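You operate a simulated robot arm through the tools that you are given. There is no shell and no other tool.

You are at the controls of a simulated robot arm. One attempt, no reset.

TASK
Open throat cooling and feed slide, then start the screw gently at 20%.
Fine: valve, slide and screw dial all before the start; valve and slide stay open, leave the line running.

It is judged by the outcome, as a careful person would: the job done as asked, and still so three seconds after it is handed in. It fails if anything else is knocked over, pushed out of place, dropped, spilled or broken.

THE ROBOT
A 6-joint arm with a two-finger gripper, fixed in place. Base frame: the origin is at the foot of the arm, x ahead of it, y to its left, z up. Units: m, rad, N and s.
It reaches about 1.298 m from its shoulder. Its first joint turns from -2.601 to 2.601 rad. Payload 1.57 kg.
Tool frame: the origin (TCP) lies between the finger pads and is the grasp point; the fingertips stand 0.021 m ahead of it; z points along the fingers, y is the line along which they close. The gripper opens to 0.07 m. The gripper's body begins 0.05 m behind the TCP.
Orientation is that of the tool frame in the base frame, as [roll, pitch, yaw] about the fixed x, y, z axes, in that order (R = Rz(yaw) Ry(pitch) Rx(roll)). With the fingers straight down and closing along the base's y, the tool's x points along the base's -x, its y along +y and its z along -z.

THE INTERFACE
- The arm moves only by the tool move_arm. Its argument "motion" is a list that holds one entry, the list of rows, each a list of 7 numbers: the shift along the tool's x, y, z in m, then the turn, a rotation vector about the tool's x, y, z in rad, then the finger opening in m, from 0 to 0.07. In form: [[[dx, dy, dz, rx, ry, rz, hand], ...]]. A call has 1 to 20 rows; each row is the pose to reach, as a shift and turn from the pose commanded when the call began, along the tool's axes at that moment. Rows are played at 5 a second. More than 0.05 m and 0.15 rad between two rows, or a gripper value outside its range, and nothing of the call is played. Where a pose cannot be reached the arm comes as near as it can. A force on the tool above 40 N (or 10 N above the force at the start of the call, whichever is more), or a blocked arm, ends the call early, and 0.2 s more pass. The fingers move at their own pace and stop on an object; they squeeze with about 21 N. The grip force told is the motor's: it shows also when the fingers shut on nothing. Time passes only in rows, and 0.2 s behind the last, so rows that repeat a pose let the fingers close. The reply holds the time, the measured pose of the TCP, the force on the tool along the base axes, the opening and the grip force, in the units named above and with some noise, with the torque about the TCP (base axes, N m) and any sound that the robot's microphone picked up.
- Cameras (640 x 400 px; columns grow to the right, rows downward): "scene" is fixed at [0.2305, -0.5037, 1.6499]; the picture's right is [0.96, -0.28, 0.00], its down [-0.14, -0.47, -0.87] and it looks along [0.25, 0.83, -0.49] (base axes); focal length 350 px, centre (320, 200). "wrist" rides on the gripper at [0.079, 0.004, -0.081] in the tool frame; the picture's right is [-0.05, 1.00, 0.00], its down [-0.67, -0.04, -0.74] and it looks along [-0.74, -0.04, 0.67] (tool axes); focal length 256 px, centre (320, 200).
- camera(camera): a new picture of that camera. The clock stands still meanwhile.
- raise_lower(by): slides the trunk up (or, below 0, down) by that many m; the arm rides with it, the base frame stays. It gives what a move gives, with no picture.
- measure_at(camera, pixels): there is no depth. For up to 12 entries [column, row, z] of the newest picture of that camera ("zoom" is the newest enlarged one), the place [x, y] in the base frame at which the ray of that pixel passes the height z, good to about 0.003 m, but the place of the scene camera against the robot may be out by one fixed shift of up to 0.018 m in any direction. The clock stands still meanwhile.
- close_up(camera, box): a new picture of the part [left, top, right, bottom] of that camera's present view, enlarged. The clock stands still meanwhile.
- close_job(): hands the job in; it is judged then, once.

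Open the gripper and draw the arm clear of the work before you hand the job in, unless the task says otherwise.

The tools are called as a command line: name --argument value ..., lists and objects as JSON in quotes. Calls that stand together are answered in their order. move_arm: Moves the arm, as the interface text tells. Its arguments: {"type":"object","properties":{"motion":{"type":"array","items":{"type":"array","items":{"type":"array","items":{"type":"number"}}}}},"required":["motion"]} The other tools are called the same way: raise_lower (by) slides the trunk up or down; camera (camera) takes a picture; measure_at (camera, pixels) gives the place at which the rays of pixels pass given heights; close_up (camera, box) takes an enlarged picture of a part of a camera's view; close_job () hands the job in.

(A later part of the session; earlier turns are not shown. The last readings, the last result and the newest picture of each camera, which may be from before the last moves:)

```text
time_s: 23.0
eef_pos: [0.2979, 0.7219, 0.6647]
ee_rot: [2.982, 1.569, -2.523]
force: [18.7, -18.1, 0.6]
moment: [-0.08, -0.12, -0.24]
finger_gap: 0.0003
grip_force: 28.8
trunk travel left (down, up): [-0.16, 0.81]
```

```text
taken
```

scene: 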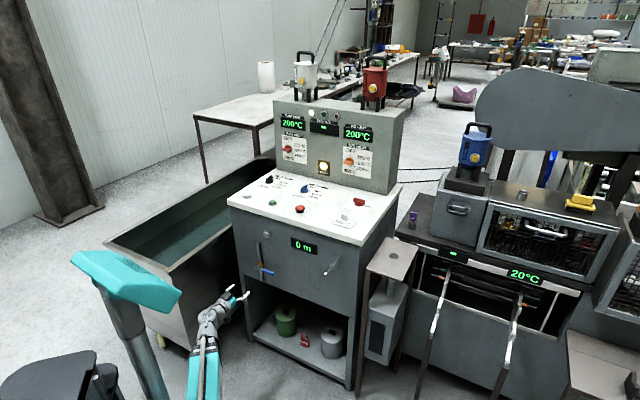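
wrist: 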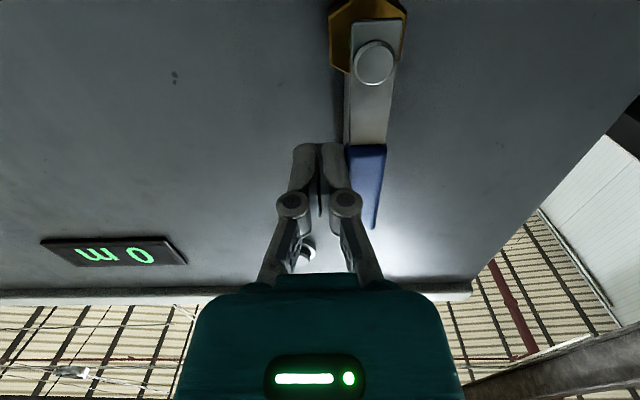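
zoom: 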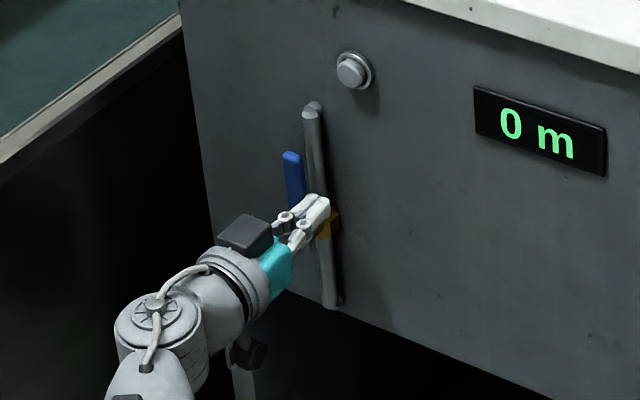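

The lever now stands vertical along the pipe and ~26 N reaction shows it is at its stop: valve open. I ease off to the right and draw back from the face.

move_arm --motion '[[[0.0, -0.008, 0.0, 0, 0, 0, 0.0], [0.0, -0.015, 0.0, 0, 0, 0, 0.0], [0.0, -0.015, -0.03, 0, 0, 0, 0.0], [0.0, -0.015, -0.06, 0, 0, 0, 0.0], [0.0, -0.015, -0.09, 0, 0, 0, 0.0]]]'

close_up --camera "scene" --box '[210, 220, 310, 300]'

camera --camera "wrist"

```text
time_s: 24.2
eef_pos: [0.2428, 0.6482, 0.6646]
ee_rot: [-2.893, 1.568, -2.107]
force: [0.0, 0.8, -0.4]
moment: [-0.01, 0.01, 0.01]
finger_gap: 0.0
grip_force: 28.9
trunk travel left (down, up): [-0.16, 0.81]
```

```text
5.00 times, centred on (260, 260) of scene
```

zoom: 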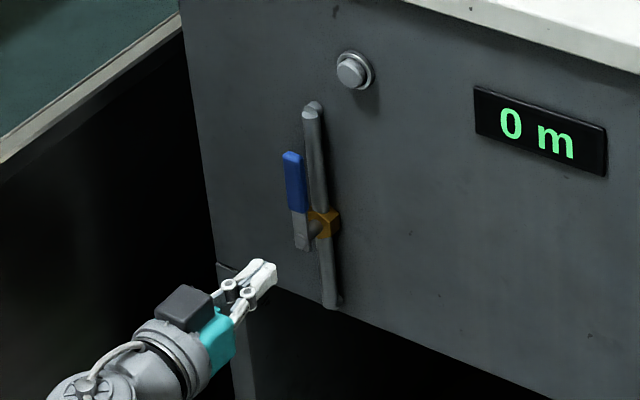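

```text
taken
```

wrist: 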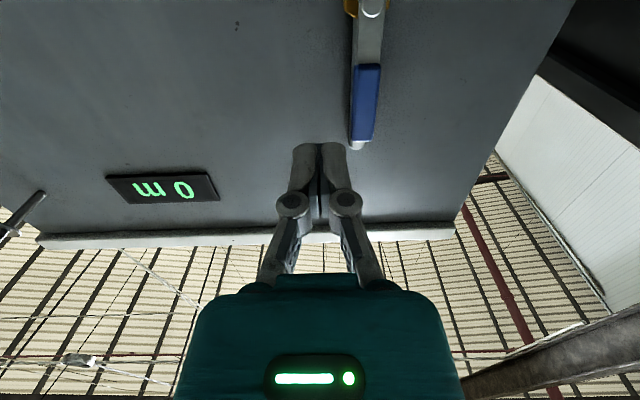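

The valve is open and stays aligned with the pipe. Now I raise the trunk fully and point the hand down again, to inspect the rest of the machine (slide) and later work the top controls.

raise_lower --by 0.69

move_arm --motion '[[[0.0262, 0, -0.0019, 0, 0.1428, 0, 0.03], [0.0518, 0, -0.0075, 0, 0.2856, 0, 0.06], [0.0764, 0, -0.0166, 0, 0.4284, 0, 0.07], [0.0995, 0, -0.0292, 0, 0.5712, 0, 0.07], [0.1205, 0, -0.045, 0, 0.714, 0, 0.07], [0.139, 0, -0.0635, 0, 0.8568, 0, 0.07], [0.1548, 0, -0.0845, 0, 0.9996, 0, 0.07], [0.1674, 0, -0.1076, 0, 1.1424, 0, 0.07], [0.1765, 0, -0.1322, 0, 1.2852, 0, 0.07], [0.1821, 0, -0.1578, 0, 1.428, 0, 0.07], [0.184, 0, -0.184, 0, 1.5708, 0, 0.07]]]'

camera --camera "wrist"

camera --camera "scene"

```text
refused: 0.69 is not a number from -0.4 to 0.4
```

```text
time_s: 26.6
eef_pos: [0.1102, 0.5181, 0.4789]
ee_rot: [-3.141, -0.004, -2.356]
force: [0.7, 0.3, 0.6]
moment: [0.02, 0.01, 0.0]
finger_gap: 0.0702
grip_force: 0.0
trunk travel left (down, up): [-0.16, 0.81]
```

```text
taken
```

wrist: 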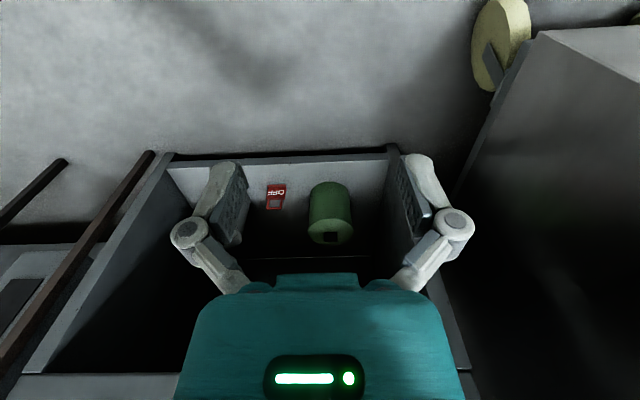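

```text
taken
```

scene: 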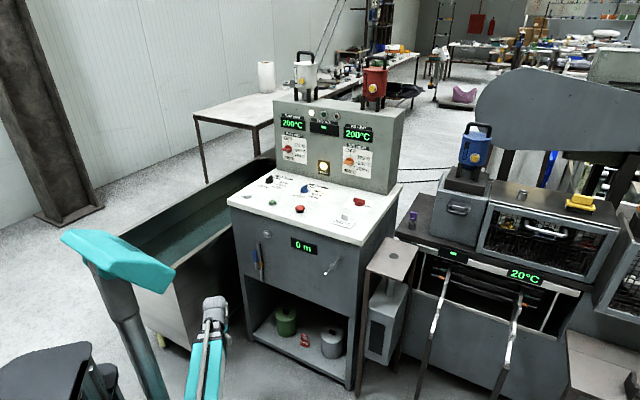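

The raise was over the 0.4 limit and refused, but the tilt was fine in free space. I raise in two steps now.

raise_lower --by 0.4

raise_lower --by 0.35

camera --camera "wrist"

```text
time_s: 30.4
eef_pos: [0.1104, 0.5182, 0.8797]
ee_rot: [-3.14, -0.002, -2.358]
force: [0.7, 0.1, 0.3]
moment: [0.02, 0.02, -0.04]
finger_gap: 0.0702
grip_force: 0.0
trunk travel left (down, up): [-0.56, 0.41]
```

```text
time_s: 33.8
eef_pos: [0.1106, 0.5179, 1.2288]
ee_rot: [-3.139, -0.001, -2.358]
force: [0.4, 0.4, -0.5]
moment: [0.03, 0.03, -0.01]
finger_gap: 0.07
grip_force: 0.2
trunk travel left (down, up): [-0.91, 0.06]
```

```text
taken
```

wrist: 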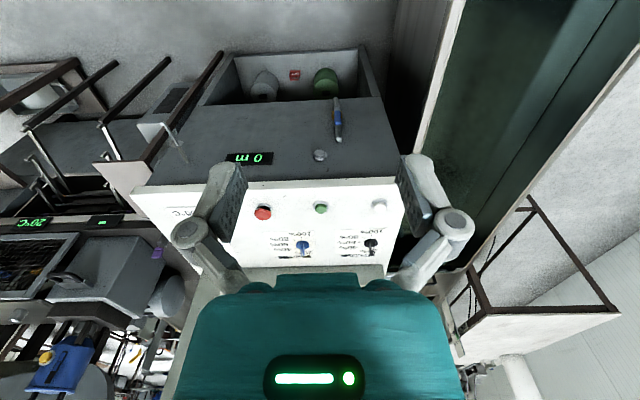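

I look for the slide on the console's left side: I shift the hand left over the tank, staying high, with a small yaw, so the camera sees along that side.

move_arm --motion '[[[-0.0016, 0.0424, 0, 0, 0, -0.03, 0.07], [-0.0031, 0.0849, 0, 0, 0, -0.06, 0.07], [-0.0047, 0.1273, 0, 0, 0, -0.09, 0.07], [-0.0063, 0.1698, 0, 0, 0, -0.12, 0.07], [-0.0078, 0.2122, 0, 0, 0, -0.15, 0.07], [-0.0094, 0.2547, 0, 0, 0, -0.18, 0.07], [-0.011, 0.2971, 0, 0, 0, -0.21, 0.07], [-0.0125, 0.3396, 0, 0, 0, -0.24, 0.07], [-0.0141, 0.382, 0, 0, 0, -0.26, 0.07]]]'

camera --camera "wrist"

camera --camera "scene"

```text
time_s: 35.8
eef_pos: [-0.1493, 0.7993, 1.2287]
ee_rot: [-3.139, -0.003, -2.096]
force: [-1.0, -0.2, -0.5]
moment: [-0.02, -0.01, -0.01]
finger_gap: 0.0701
grip_force: 0.0
trunk travel left (down, up): [-0.91, 0.06]
```

```text
taken
```

wrist: 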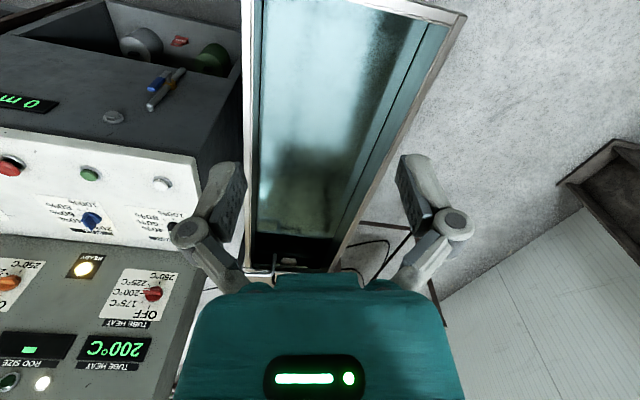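

```text
taken
```

scene: 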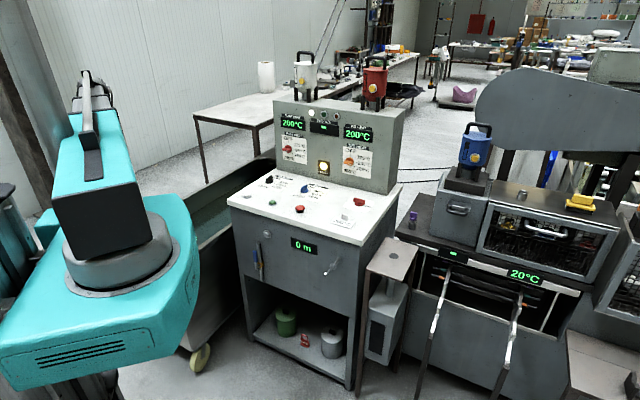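

A water trough sits left of the console; there are fittings at its far end near (275,262). I zoom in there and on the console's left side.

close_up --camera "wrist" --box '[180, 200, 380, 300]'

close_up --camera "wrist" --box '[0, 30, 250, 260]'

```text
3.20 times, centred on (280, 250) of wrist
```

zoom: 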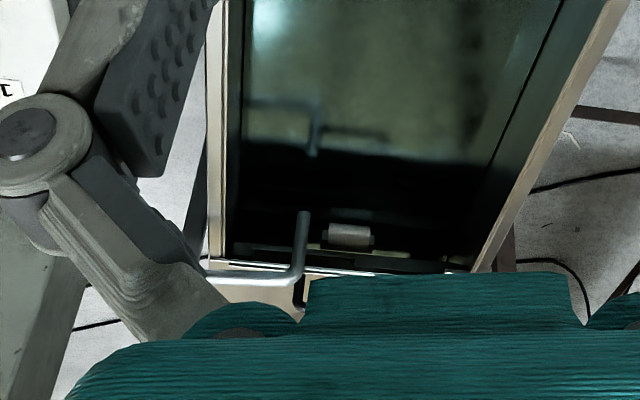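

```text
1.74 times, centred on (125, 145) of wrist
```

zoom: 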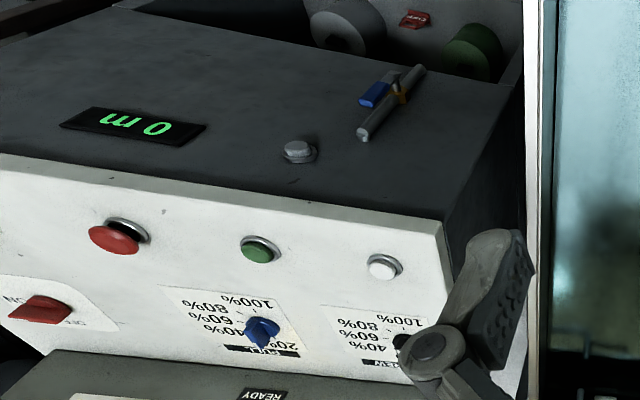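

Those fittings are just a water spout and guide roller of the trough. The remaining slide-like control is the grey knob-on-flange next to the valve; I go back in front of it to test it with a gentle pull.

move_arm --motion '[[[0.0126, -0.0407, 0, 0, 0, 0.029, 0.07], [0.0251, -0.0813, 0, 0, 0, 0.058, 0.07], [0.0377, -0.122, 0, 0, 0, 0.087, 0.07], [0.0502, -0.1627, 0, 0, 0, 0.116, 0.07], [0.0628, -0.2033, 0, 0, 0, 0.145, 0.07], [0.0753, -0.244, 0, 0, 0, 0.174, 0.07], [0.0879, -0.2847, 0, 0, 0, 0.203, 0.07], [0.1004, -0.3253, 0, 0, 0, 0.232, 0.07], [0.113, -0.366, 0, 0, 0, 0.26, 0.07]]]'

raise_lower --by -0.4

raise_lower --by -0.215

camera --camera "wrist"

```text
time_s: 37.8
eef_pos: [0.1113, 0.5163, 1.2288]
ee_rot: [3.141, -0.001, -2.358]
force: [0.1, 0.3, -0.2]
moment: [0.01, 0.01, -0.02]
finger_gap: 0.0699
grip_force: 0.1
trunk travel left (down, up): [-0.91, 0.06]
```

```text
time_s: 41.7
eef_pos: [0.1115, 0.5178, 0.8288]
ee_rot: [3.141, -0.003, -2.358]
force: [0.1, -0.3, -0.4]
moment: [0.0, -0.01, 0.0]
finger_gap: 0.07
grip_force: 0.0
trunk travel left (down, up): [-0.51, 0.46]
```

```text
time_s: 44.0
eef_pos: [0.1117, 0.5177, 0.6139]
ee_rot: [3.141, -0.004, -2.357]
force: [-0.4, -0.3, -0.1]
moment: [-0.01, 0.02, 0.04]
finger_gap: 0.07
grip_force: 0.1
trunk travel left (down, up): [-0.295, 0.675]
```

```text
taken
```

wrist: 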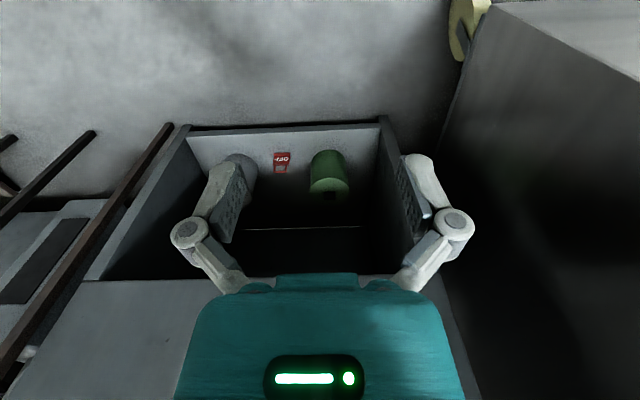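

Clear. I tilt the hand back up to horizontal around the wrist, which puts the TCP at about v=0.63, z=0.80, in line with the knob height.

move_arm --motion '[[[-0.0262, 0, -0.0019, 0, -0.1428, 0, 0.07], [-0.0518, 0, -0.0075, 0, -0.2856, 0, 0.07], [-0.0764, 0, -0.0166, 0, -0.4284, 0, 0.07], [-0.0995, 0, -0.0292, 0, -0.5712, 0, 0.07], [-0.1205, 0, -0.045, 0, -0.714, 0, 0.07], [-0.139, 0, -0.0635, 0, -0.8568, 0, 0.07], [-0.1548, 0, -0.0845, 0, -0.9996, 0, 0.07], [-0.1674, 0, -0.1076, 0, -1.1424, 0, 0.07], [-0.1765, 0, -0.1322, 0, -1.2852, 0, 0.07], [-0.1821, 0, -0.1578, 0, -1.428, 0, 0.07], [-0.184, 0, -0.184, 0, -1.5708, 0, 0.07]]]'

camera --camera "wrist"

close_up --camera "scene" --box '[210, 200, 310, 280]'

```text
time_s: 46.4
eef_pos: [0.2408, 0.6475, 0.7995]
ee_rot: [-3.133, 1.567, -2.35]
force: [0.1, 0.0, 0.0]
moment: [0.0, 0.01, -0.01]
finger_gap: 0.0699
grip_force: 0.1
trunk travel left (down, up): [-0.295, 0.675]
```

```text
taken
```

wrist: 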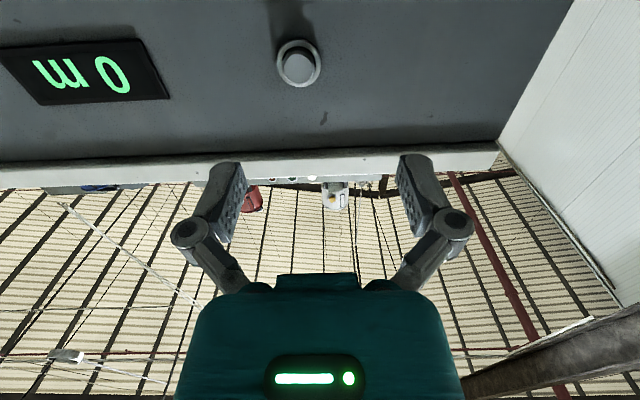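

```text
5.00 times, centred on (260, 240) of scene
```

zoom: 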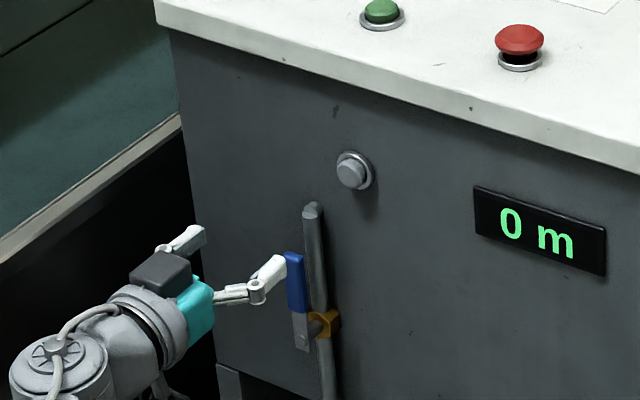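

Valve lever remains vertical. The knob cap sits at about u=-0.269, v=0.762, z=0.80. I line up and advance with open fingers until the tips straddle the cap just short of its flange.

move_arm --motion '[[[0.0, -0.01, 0.03, 0, 0, 0, 0.06], [0.0, -0.0186, 0.06, 0, 0, 0, 0.06], [0.0, -0.0186, 0.09, 0, 0, 0, 0.06], [0.0, -0.0186, 0.105, 0, 0, 0, 0.06], [0.0, -0.0186, 0.112, 0, 0, 0, 0.06]]]'

camera --camera "wrist"

close_up --camera "scene" --box '[220, 200, 300, 264]'

```text
time_s: 47.5
eef_pos: [0.3332, 0.7133, 0.7989]
ee_rot: [-2.901, 1.569, -2.114]
force: [-0.1, -0.4, -0.4]
moment: [0.04, 0.0, 0.04]
finger_gap: 0.0599
grip_force: 0.0
trunk travel left (down, up): [-0.295, 0.675]
```

```text
taken
```

wrist: 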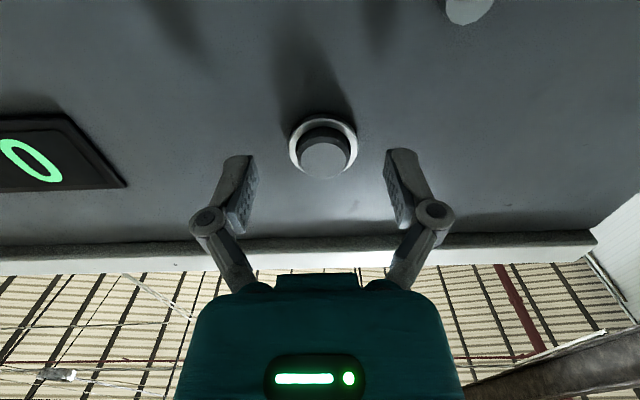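

```text
6.25 times, centred on (260, 232) of scene
```

zoom: 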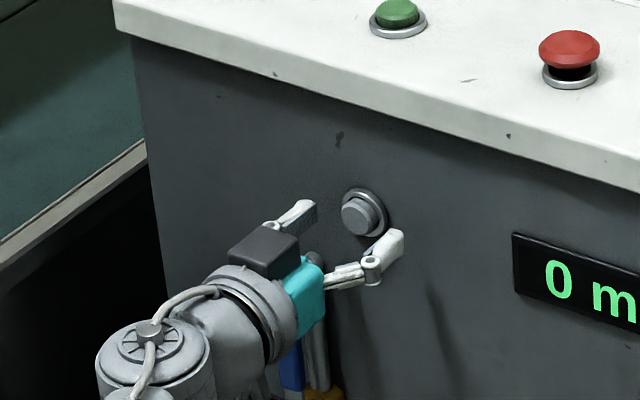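

The fingers straddle the knob (cap centre near (326,158), pads at columns 245 and 395). I zoom in on the cap before closing.

close_up --camera "wrist" --box '[220, 80, 430, 220]'

```text
2.86 times, centred on (325, 150) of wrist
```

zoom: 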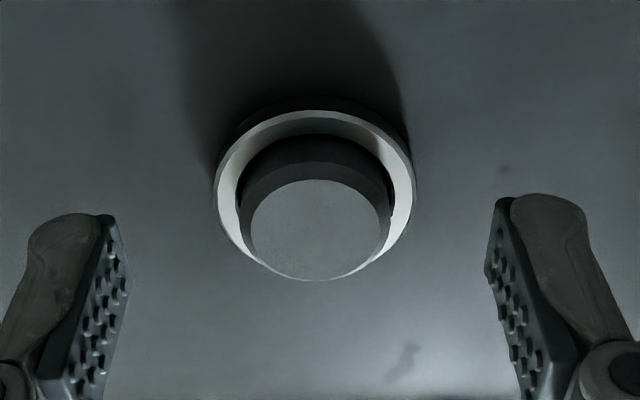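

Cap front is at v≈0.758 and the flange at ≈0.768, so I go 6 mm further (tips ≈0.767) and close the fingers on the cap.

move_arm --motion '[[[0.0, 0.0, 0.006, 0, 0, 0, 0.06], [0.0, 0.0, 0.006, 0, 0, 0, 0.04], [0.0, 0.0, 0.006, 0, 0, 0, 0.02], [0.0, 0.0, 0.006, 0, 0, 0, 0.015], [0.0, 0.0, 0.006, 0, 0, 0, 0.015]]]'

close_up --camera "wrist" --box '[220, 80, 430, 220]'

```text
time_s: 48.8
eef_pos: [0.3365, 0.7193, 0.7996]
ee_rot: [-2.615, 1.568, -1.827]
force: [-6.8, 7.6, 2.6]
moment: [0.03, -0.05, 0.2]
finger_gap: 0.0246
grip_force: 32.2
trunk travel left (down, up): [-0.295, 0.675]
```

```text
2.86 times, centred on (325, 150) of wrist
```

zoom: 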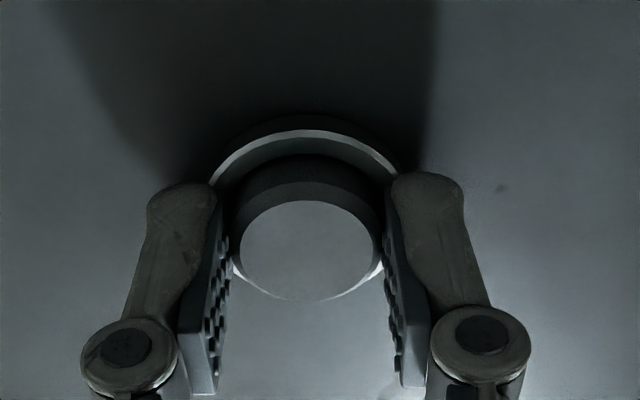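

Gripped at 24.6 mm. I pull back gently by 1.5 cm and read the force along the pull.

move_arm --motion '[[[0.0, 0.001, -0.003, 0, 0, 0, 0.015], [0.0, 0.001, -0.006, 0, 0, 0, 0.015], [0.0, 0.001, -0.01, 0, 0, 0, 0.015], [0.0, 0.001, -0.015, 0, 0, 0, 0.015]]]'

close_up --camera "wrist" --box '[220, 80, 430, 220]'

```text
time_s: 49.8
eef_pos: [0.3266, 0.7047, 0.7989]
ee_rot: [3.07, 1.565, -2.432]
force: [0.0, 0.2, 0.1]
moment: [-0.02, -0.02, -0.01]
finger_gap: 0.0122
grip_force: 0.1
trunk travel left (down, up): [-0.295, 0.675]
```

```text
2.86 times, centred on (325, 150) of wrist
```

zoom: 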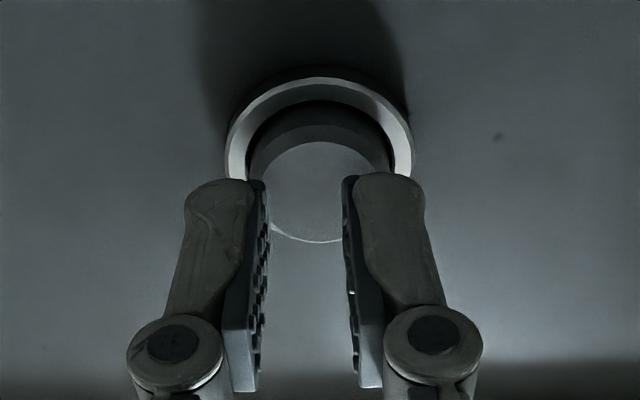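

The knob did not slide; my fingers just slipped off, so it's evidently a push button, and I'll leave it alone. I back away and move right to inspect the rod with the collar at about (u=0.069, v=0.65-0.77, z=0.80).

move_arm --motion '[[[0.0, 0.0, -0.04, 0, 0, 0, 0.03], [0.0, 0.0, -0.08, 0, 0, 0, 0.05], [0.0, 0.0, -0.12, 0, 0, 0, 0.07], [0.0, -0.045, -0.13, 0, 0, 0, 0.07], [0.0, -0.09, -0.13, 0, 0, 0, 0.07], [0.0, -0.135, -0.13, 0, 0, 0, 0.07], [0.0, -0.18, -0.13, 0, 0, 0, 0.07], [0.0, -0.22, -0.13, 0, 0, 0, 0.07]]]'

camera --camera "wrist"

camera --camera "scene"

```text
time_s: 51.5
eef_pos: [0.4423, 0.5442, 0.7989]
ee_rot: [-2.636, 1.569, -1.85]
force: [-0.8, 0.5, -0.9]
moment: [-0.02, 0.0, -0.02]
finger_gap: 0.0697
grip_force: 0.1
out of reach, approached as far as the arm can: row 4, 5, 6, 7, 8
trunk travel left (down, up): [-0.295, 0.675]
```

```text
taken
```

wrist: 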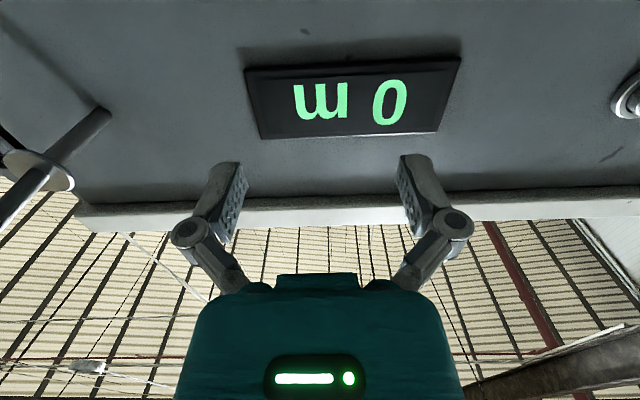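

```text
taken
```

scene: 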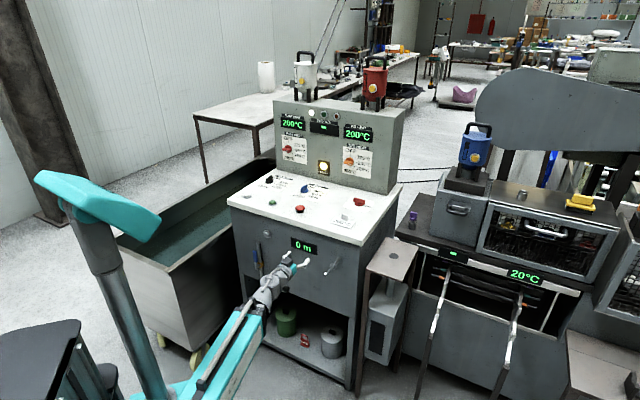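

The hand was pushed out to v≈0.70 by its minimum reach but is clear. I zoom in on the rod and collar at wrist (40,170).

close_up --camera "wrist" --box '[0, 80, 150, 260]'

close_up --camera "scene" --box '[300, 235, 370, 290]'

```text
2.22 times, centred on (75, 170) of wrist
```

zoom: 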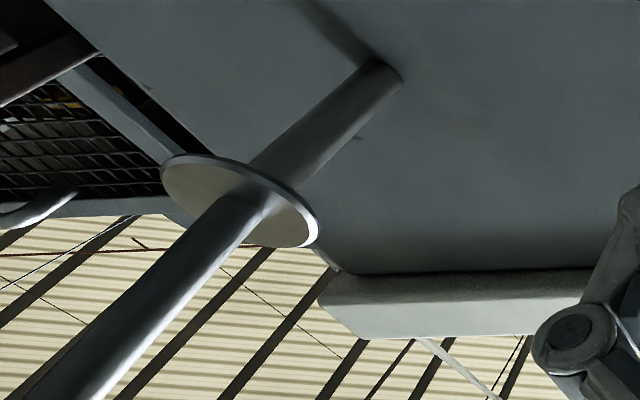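

```text
7.27 times, centred on (335, 262) of scene
```

zoom: 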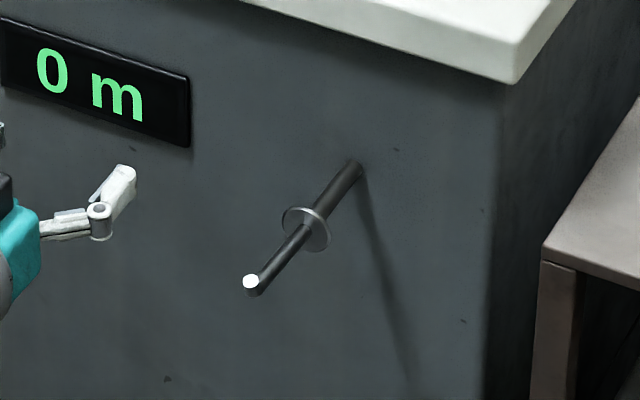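

The rod is a plain fixed peg: welded collar, upturned tip, no guide. So I want a close look at the hoppers and panel top: I go back left, raise the trunk and tilt the hand so the camera looks horizontally.

move_arm --motion '[[[0.0, 0.04, 0.0, 0, 0, 0, 0.07], [0.0, 0.08, 0.0, 0, 0, 0, 0.07], [0.0, 0.12, 0.0, 0, 0, 0, 0.07], [0.0, 0.16, 0.0, 0, 0, 0, 0.07], [0.0, 0.2, 0.0, 0, 0, 0, 0.07]]]'

raise_lower --by 0.4

raise_lower --by 0.27

camera --camera "wrist"

```text
time_s: 52.8
eef_pos: [0.2993, 0.6857, 0.7998]
ee_rot: [-3.004, 1.567, -2.22]
force: [0.7, -0.2, -0.1]
moment: [0.0, -0.02, 0.01]
finger_gap: 0.0701
grip_force: 0.1
trunk travel left (down, up): [-0.295, 0.675]
```

```text
time_s: 56.6
eef_pos: [0.3008, 0.6851, 1.1994]
ee_rot: [-2.913, 1.567, -2.127]
force: [0.3, -0.6, 0.3]
moment: [0.02, 0.01, 0.02]
finger_gap: 0.0699
grip_force: 0.2
trunk travel left (down, up): [-0.695, 0.275]
```

```text
time_s: 59.3
eef_pos: [0.2997, 0.6852, 1.4702]
ee_rot: [-2.907, 1.567, -2.121]
force: [0.2, -0.6, 0.2]
moment: [0.02, -0.01, 0.0]
finger_gap: 0.07
grip_force: 0.0
trunk travel left (down, up): [-0.965, 0.005]
```

```text
taken
```

wrist: 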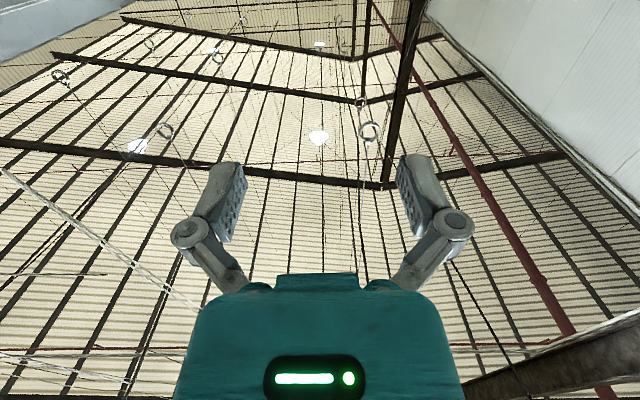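

I tilt the hand 45° down so the camera looks level at the hoppers.

move_arm --motion '[[[0.024, 0, -0.0016, 0, 0.1308, 0, 0.07], [0.0476, 0, -0.0063, 0, 0.2617, 0, 0.07], [0.0704, 0, -0.014, 0, 0.3925, 0, 0.07], [0.0919, 0, -0.0246, 0, 0.5233, 0, 0.07], [0.112, 0, -0.038, 0, 0.6542, 0, 0.07], [0.1301, 0, -0.0538, 0, 0.785, 0, 0.07]]]'

camera --camera "wrist"

camera --camera "scene"

```text
time_s: 60.7
eef_pos: [0.2619, 0.6479, 1.3374]
ee_rot: [-3.14, 0.782, -2.356]
force: [-0.3, 0.4, -0.2]
moment: [-0.02, 0.01, -0.01]
finger_gap: 0.07
grip_force: 0.1
trunk travel left (down, up): [-0.965, 0.005]
```

```text
taken
```

wrist: 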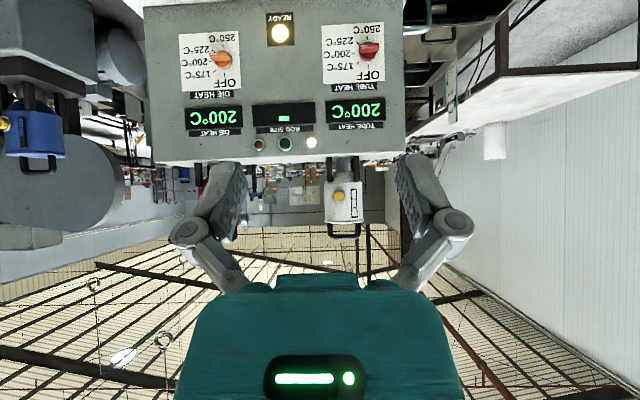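

```text
taken
```

scene: 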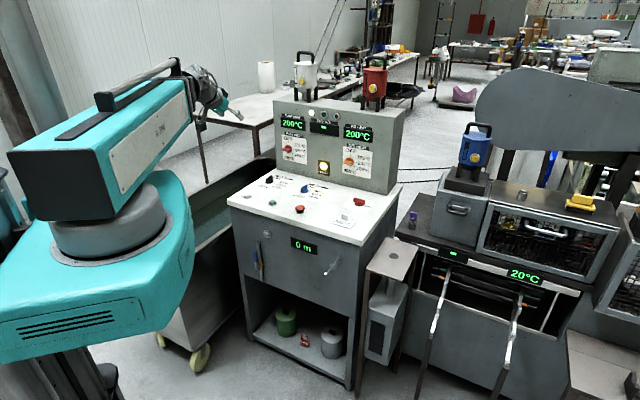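

The white hopper is at wrist (343,200) and the blue one at (35,130). I zoom in on both, plus the lamps under ROD SIZE.

close_up --camera "wrist" --box '[300, 140, 390, 245]'

close_up --camera "wrist" --box '[0, 30, 160, 190]'

close_up --camera "wrist" --box '[370, 0, 500, 160]'

```text
3.81 times, centred on (345, 192) of wrist
```

zoom: 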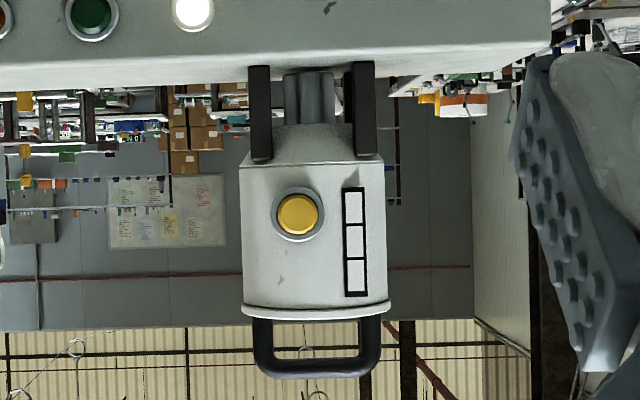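

```text
2.50 times, centred on (80, 110) of wrist
```

zoom: 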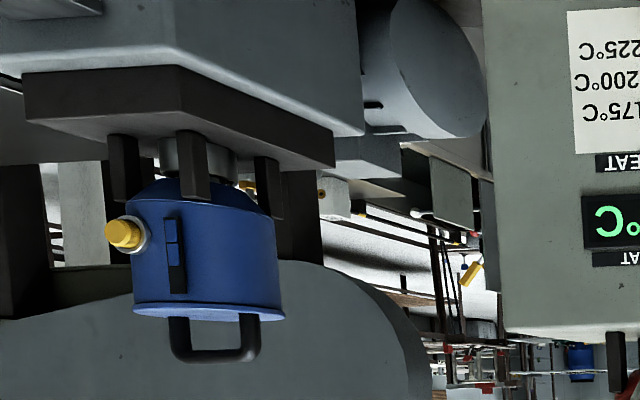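

```text
2.50 times, centred on (435, 80) of wrist
```

zoom: 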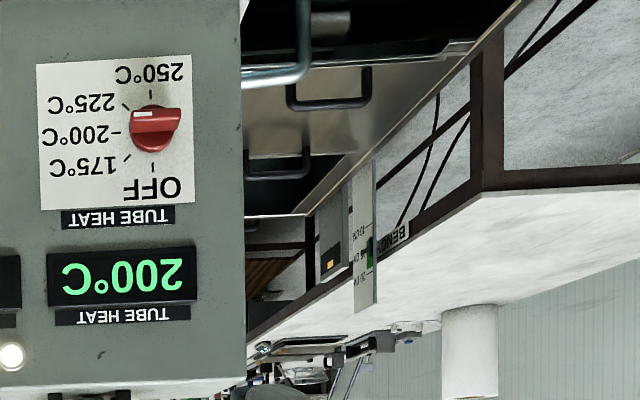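

Behind the console's left there is a plate with markings near wrist (453,96) and some handles near (430,60). I zoom in more there.

close_up --camera "wrist" --box '[425, 60, 485, 130]'

close_up --camera "wrist" --box '[395, 0, 475, 90]'

close_up --camera "scene" --box '[180, 110, 290, 210]'

```text
5.71 times, centred on (455, 95) of wrist
```

zoom: 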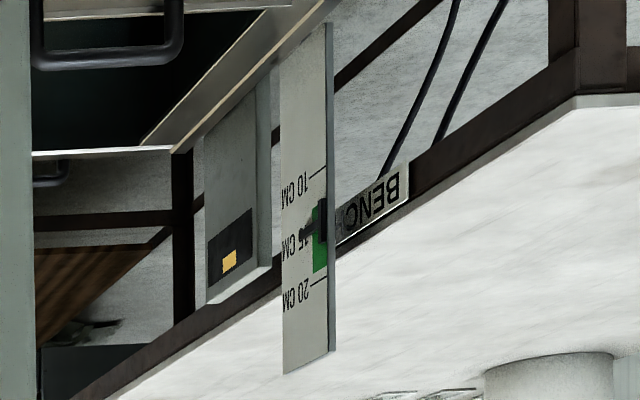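

```text
4.44 times, centred on (435, 45) of wrist
```

zoom: 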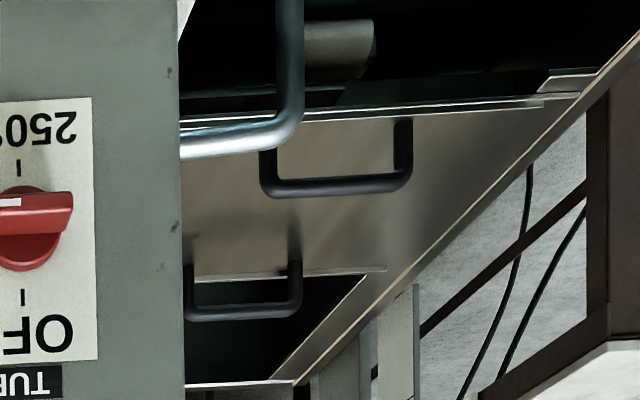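

```text
4.00 times, centred on (235, 160) of scene
```

zoom: 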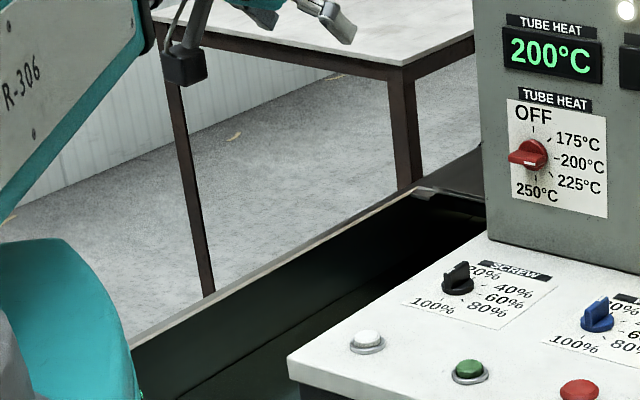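

There's more plant behind (covered trough with a level gauge). I still need the feed slide, so I zoom in on the right-hand unit: box under the blue hopper, its displays, and the items below.

close_up --camera "scene" --box '[430, 115, 510, 215]'

close_up --camera "scene" --box '[410, 235, 490, 305]'

close_up --camera "scene" --box '[480, 190, 620, 310]'

close_up --camera "scene" --box '[540, 60, 640, 260]'

```text
4.00 times, centred on (470, 165) of scene
```

zoom: 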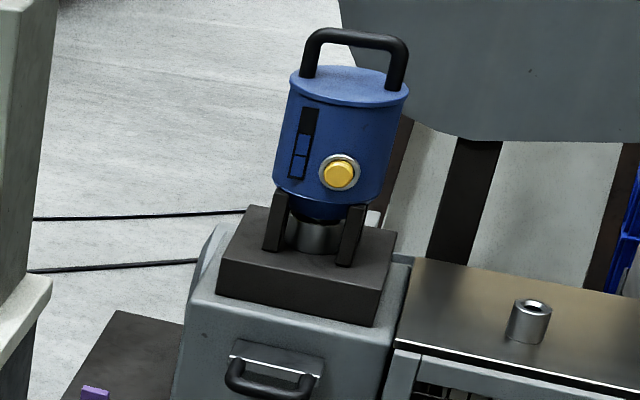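

```text
5.71 times, centred on (450, 270) of scene
```

zoom: 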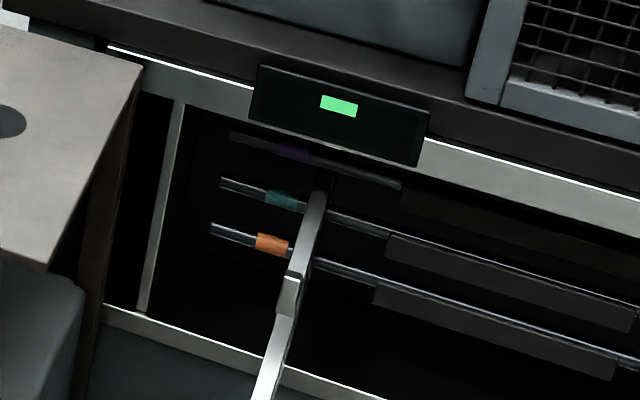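

```text
3.33 times, centred on (550, 250) of scene
```

zoom: 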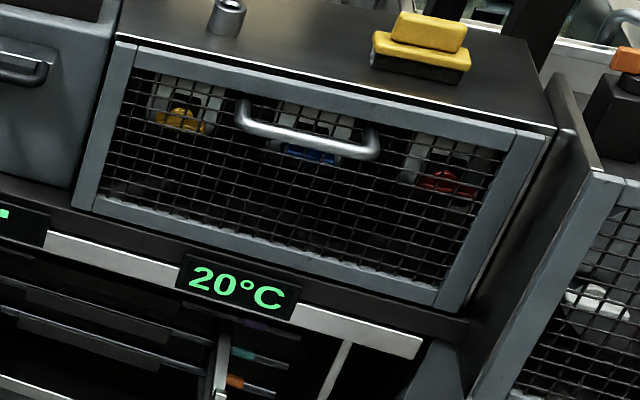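

```text
2.00 times, centred on (590, 160) of scene
```

zoom: 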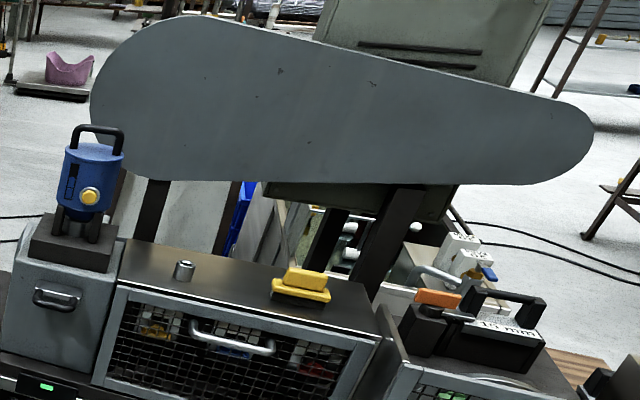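

None of that is a feed slide for this console. I point the hand straight down again and travel right along the console to inspect the top near the "200°C" block, the right side and the stand from above.

move_arm --motion '[[[0.024, 0, -0.0016, 0, 0.1308, 0, 0.07], [0.0476, 0, -0.0063, 0, 0.2617, 0, 0.07], [0.0704, 0, -0.014, 0, 0.3925, 0, 0.07], [0.0919, 0, -0.0246, 0, 0.5233, 0, 0.07], [0.112, 0, -0.038, 0, 0.6542, 0, 0.07], [0.1301, 0, -0.0538, 0, 0.785, 0, 0.07]]]'

move_arm --motion '[[[-0.01, -0.045, 0, 0, 0, 0, 0.07], [-0.02, -0.09, 0, 0, 0, 0, 0.07], [-0.03, -0.135, 0, 0, 0, 0, 0.07], [-0.04, -0.18, 0, 0, 0, 0, 0.07], [-0.05, -0.225, 0, 0, 0, 0, 0.07], [-0.06, -0.27, 0, 0, 0, 0, 0.07], [-0.07, -0.315, 0, 0, 0, 0, 0.07], [-0.08, -0.36, 0, 0, 0, 0, 0.07], [-0.09, -0.405, 0, 0, 0, 0, 0.07]]]'

camera --camera "wrist"

camera --camera "scene"

```text
time_s: 62.1
eef_pos: [0.1678, 0.5568, 1.2842]
ee_rot: [-3.14, -0.007, -2.355]
force: [0.2, 0.7, 0.1]
moment: [-0.02, -0.02, 0.01]
finger_gap: 0.0698
grip_force: 0.0
trunk travel left (down, up): [-0.965, 0.005]
```

```text
time_s: 64.1
eef_pos: [0.5228, 0.3317, 1.283]
ee_rot: [3.141, -0.001, -2.357]
force: [1.1, -1.1, -0.8]
moment: [0.01, 0.01, 0.04]
finger_gap: 0.0699
grip_force: 0.1
trunk travel left (down, up): [-0.965, 0.005]
```

```text
taken
```

wrist: 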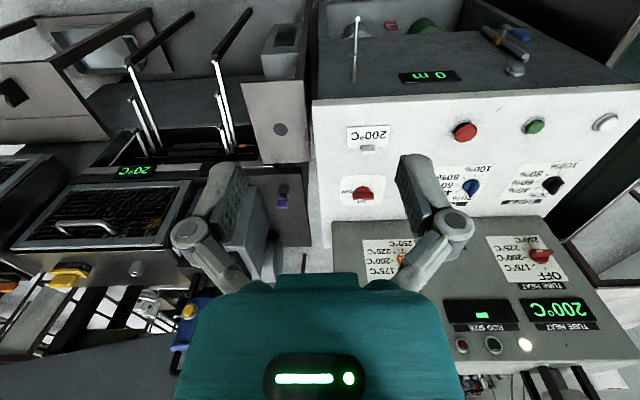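

```text
taken
```

scene: 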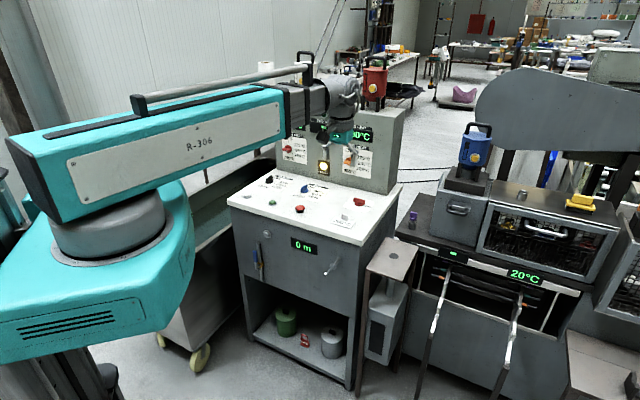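

close_up --camera "wrist" --box '[320, 80, 640, 240]'

close_up --camera "wrist" --box '[320, 110, 420, 220]'

close_up --camera "wrist" --box '[200, 60, 340, 260]'

close_up --camera "wrist" --box '[0, 120, 260, 350]'

```text
2.00 times, centred on (480, 160) of wrist
```

zoom: 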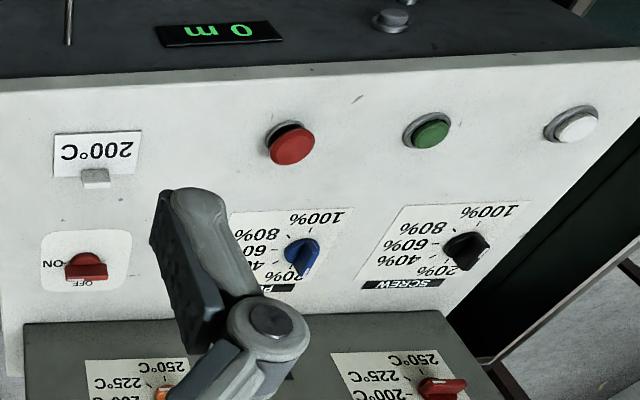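

```text
3.64 times, centred on (370, 165) of wrist
```

zoom: 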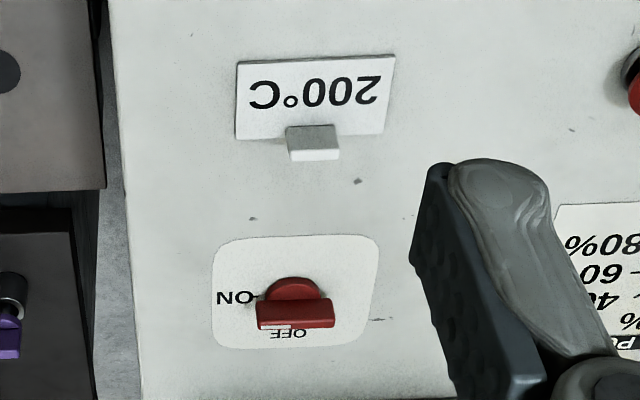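

```text
2.00 times, centred on (270, 160) of wrist
```

zoom: 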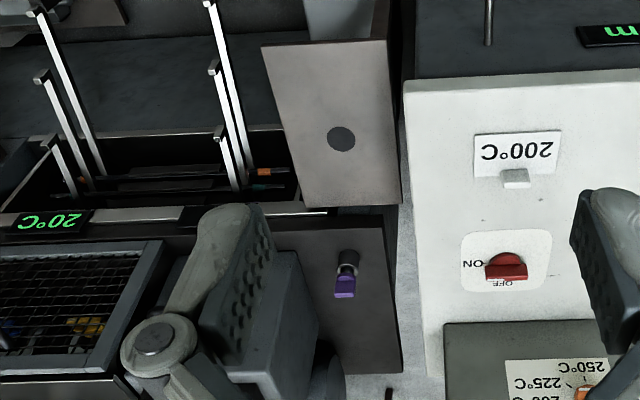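

```text
1.74 times, centred on (130, 235) of wrist
```

zoom: 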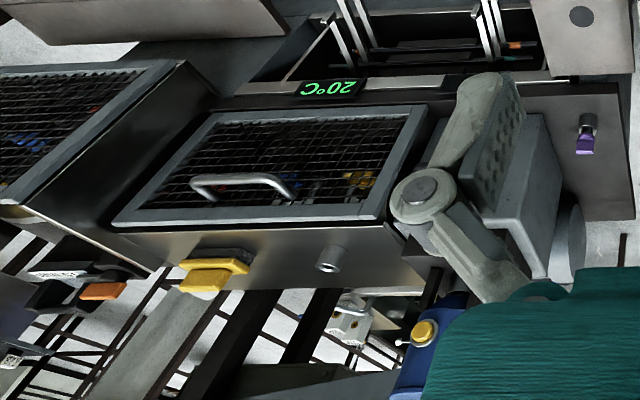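

I compare the shapes of the green, white and grey round pieces, and read where the SCREW pointer stands now.

close_up --camera "wrist" --box '[490, 50, 640, 160]'

close_up --camera "wrist" --box '[490, 150, 590, 225]'

close_up --camera "scene" --box '[250, 165, 290, 195]'

close_up --camera "scene" --box '[240, 185, 290, 240]'

```text
3.64 times, centred on (565, 105) of wrist
```

zoom: 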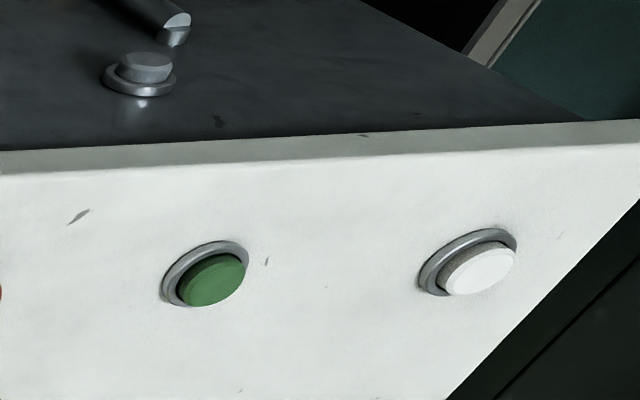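

```text
5.33 times, centred on (540, 188) of wrist
```

zoom: 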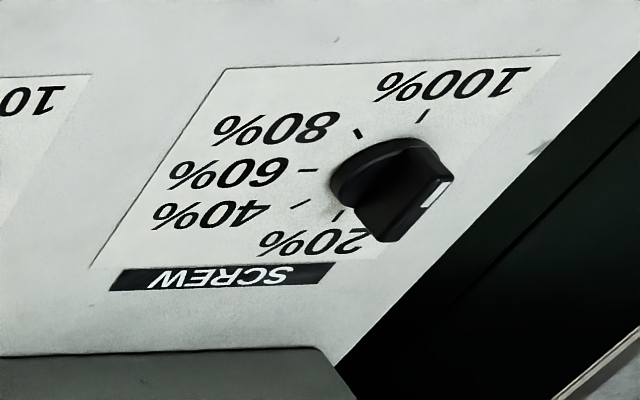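

```text
13.33 times, centred on (270, 180) of scene
```

zoom: 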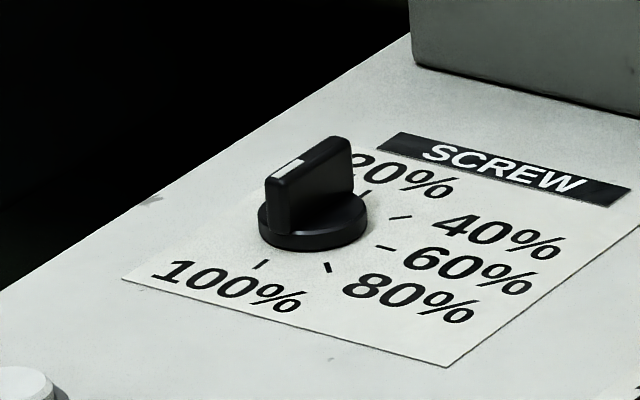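

```text
7.27 times, centred on (265, 212) of scene
```

zoom: 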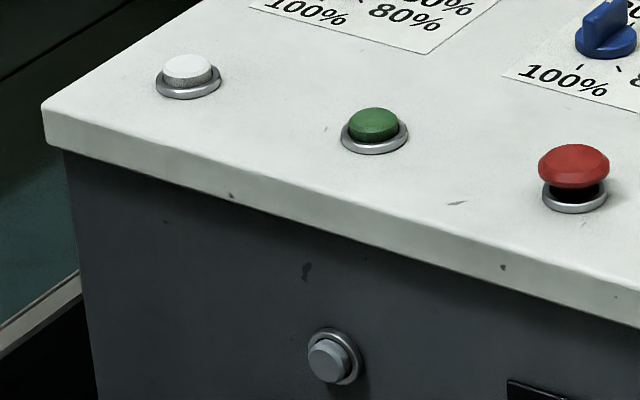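

White, green and grey are the same push-button shape. On the SCREW dial the white pointer mark stands off to the left of the 20% tick. I measure ticks and dial in the wrist view at panel height to get angles.

measure_at --camera "wrist" --pixels '[[559.1, 172.2, 0.885], [547.1, 175.4, 0.885], [537.7, 182.4, 0.885], [536.2, 188.8, 0.885], [543.2, 191, 0.885], [552.5, 183, 0.885], [518, 85.5, 0.8], [535, 126, 0.89], [605, 122, 0.89], [466, 131, 0.89]]'

measure_at --camera "scene" --pixels '[[265.5, 184.9, 0.885], [270.5, 185.1, 0.885], [274.9, 183.5, 0.885], [276.0, 181.3, 0.885], [273.4, 179.4, 0.885], [269.5, 182.3, 0.885], [247, 194.5, 0.89], [272.5, 202.3, 0.89], [299.8, 208.3, 0.89]]'

```text
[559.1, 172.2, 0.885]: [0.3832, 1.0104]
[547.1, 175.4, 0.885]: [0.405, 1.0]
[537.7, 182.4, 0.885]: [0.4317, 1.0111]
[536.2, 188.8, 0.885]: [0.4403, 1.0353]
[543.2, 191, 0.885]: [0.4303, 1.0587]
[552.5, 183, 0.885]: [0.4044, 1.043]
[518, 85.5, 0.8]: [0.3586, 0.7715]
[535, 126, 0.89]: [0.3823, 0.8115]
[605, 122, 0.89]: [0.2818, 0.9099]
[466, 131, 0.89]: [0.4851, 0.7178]
```

```text
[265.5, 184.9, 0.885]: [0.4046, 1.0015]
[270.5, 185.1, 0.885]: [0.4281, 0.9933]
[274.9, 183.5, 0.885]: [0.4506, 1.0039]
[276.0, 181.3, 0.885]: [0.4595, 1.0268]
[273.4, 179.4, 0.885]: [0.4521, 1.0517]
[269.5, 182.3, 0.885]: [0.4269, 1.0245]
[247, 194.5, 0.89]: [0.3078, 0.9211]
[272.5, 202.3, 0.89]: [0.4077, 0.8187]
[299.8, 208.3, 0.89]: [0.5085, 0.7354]
```

White, green and grey are all plain push buttons, and the dial ticks form a circle with 20% at 12 o'clock, 60% at 3, 100% at 6; the SCREW pointer now stands near 7:30. Since the flanged rod with an L-bent grip might be a pull rod after all, I'll check it: position above it first.

move_arm --motion '[[[-0.027, 0.022, 0, 0, 0, 0, 0.07], [-0.054, 0.044, 0, 0, 0, 0, 0.07], [-0.081, 0.066, 0, 0, 0, 0, 0.07]]]'

raise_lower --by -0.37

camera --camera "wrist"

camera --camera "scene"

```text
time_s: 64.9
eef_pos: [0.5295, 0.4373, 1.2837]
ee_rot: [3.142, -0.004, -2.356]
force: [0.2, -0.5, -0.6]
moment: [-0.01, 0.04, 0.0]
finger_gap: 0.0701
grip_force: 0.1
trunk travel left (down, up): [-0.965, 0.005]
```

```text
time_s: 68.5
eef_pos: [0.5285, 0.435, 0.914]
ee_rot: [3.141, -0.001, -2.358]
force: [0.1, 0.1, -0.5]
moment: [0.01, 0.01, 0.02]
finger_gap: 0.07
grip_force: 0.1
trunk travel left (down, up): [-0.595, 0.375]
```

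```text
taken
```

wrist: 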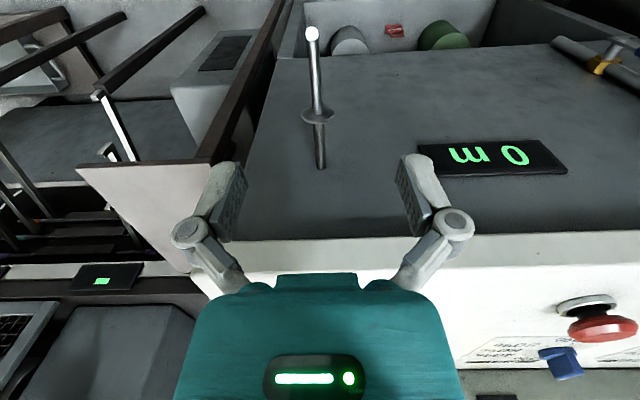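

```text
taken
```

scene: 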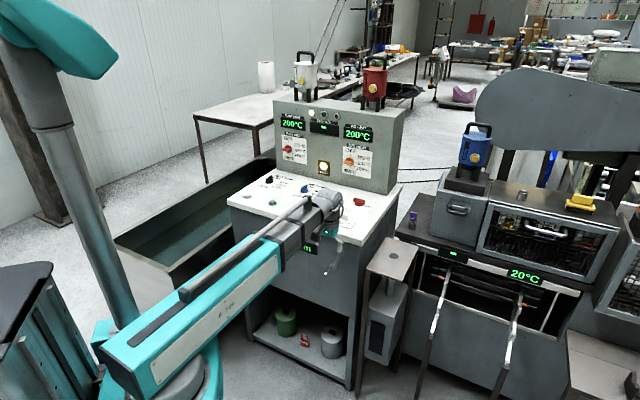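

The rod lies right ahead below the hand: base (320,165), collar (317,115), tip (311,33). I zoom in for its details.

close_up --camera "wrist" --box '[260, 10, 380, 190]'

measure_at --camera "wrist" --pixels '[[320, 166, 0.8], [317, 116, 0.8], [312, 34, 0.81]]'

```text
2.22 times, centred on (320, 100) of wrist
```

zoom: 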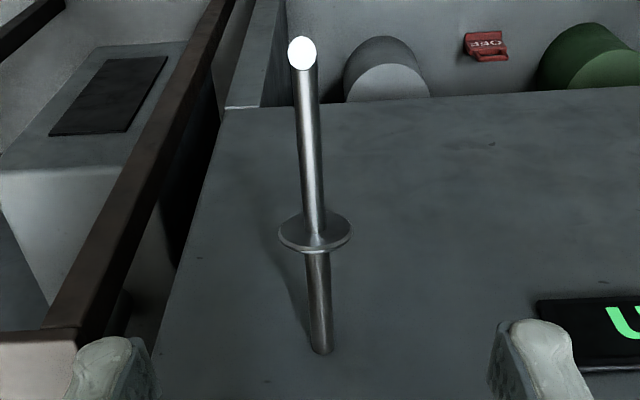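

```text
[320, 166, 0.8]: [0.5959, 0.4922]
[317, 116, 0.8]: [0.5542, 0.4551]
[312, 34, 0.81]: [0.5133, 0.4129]
```

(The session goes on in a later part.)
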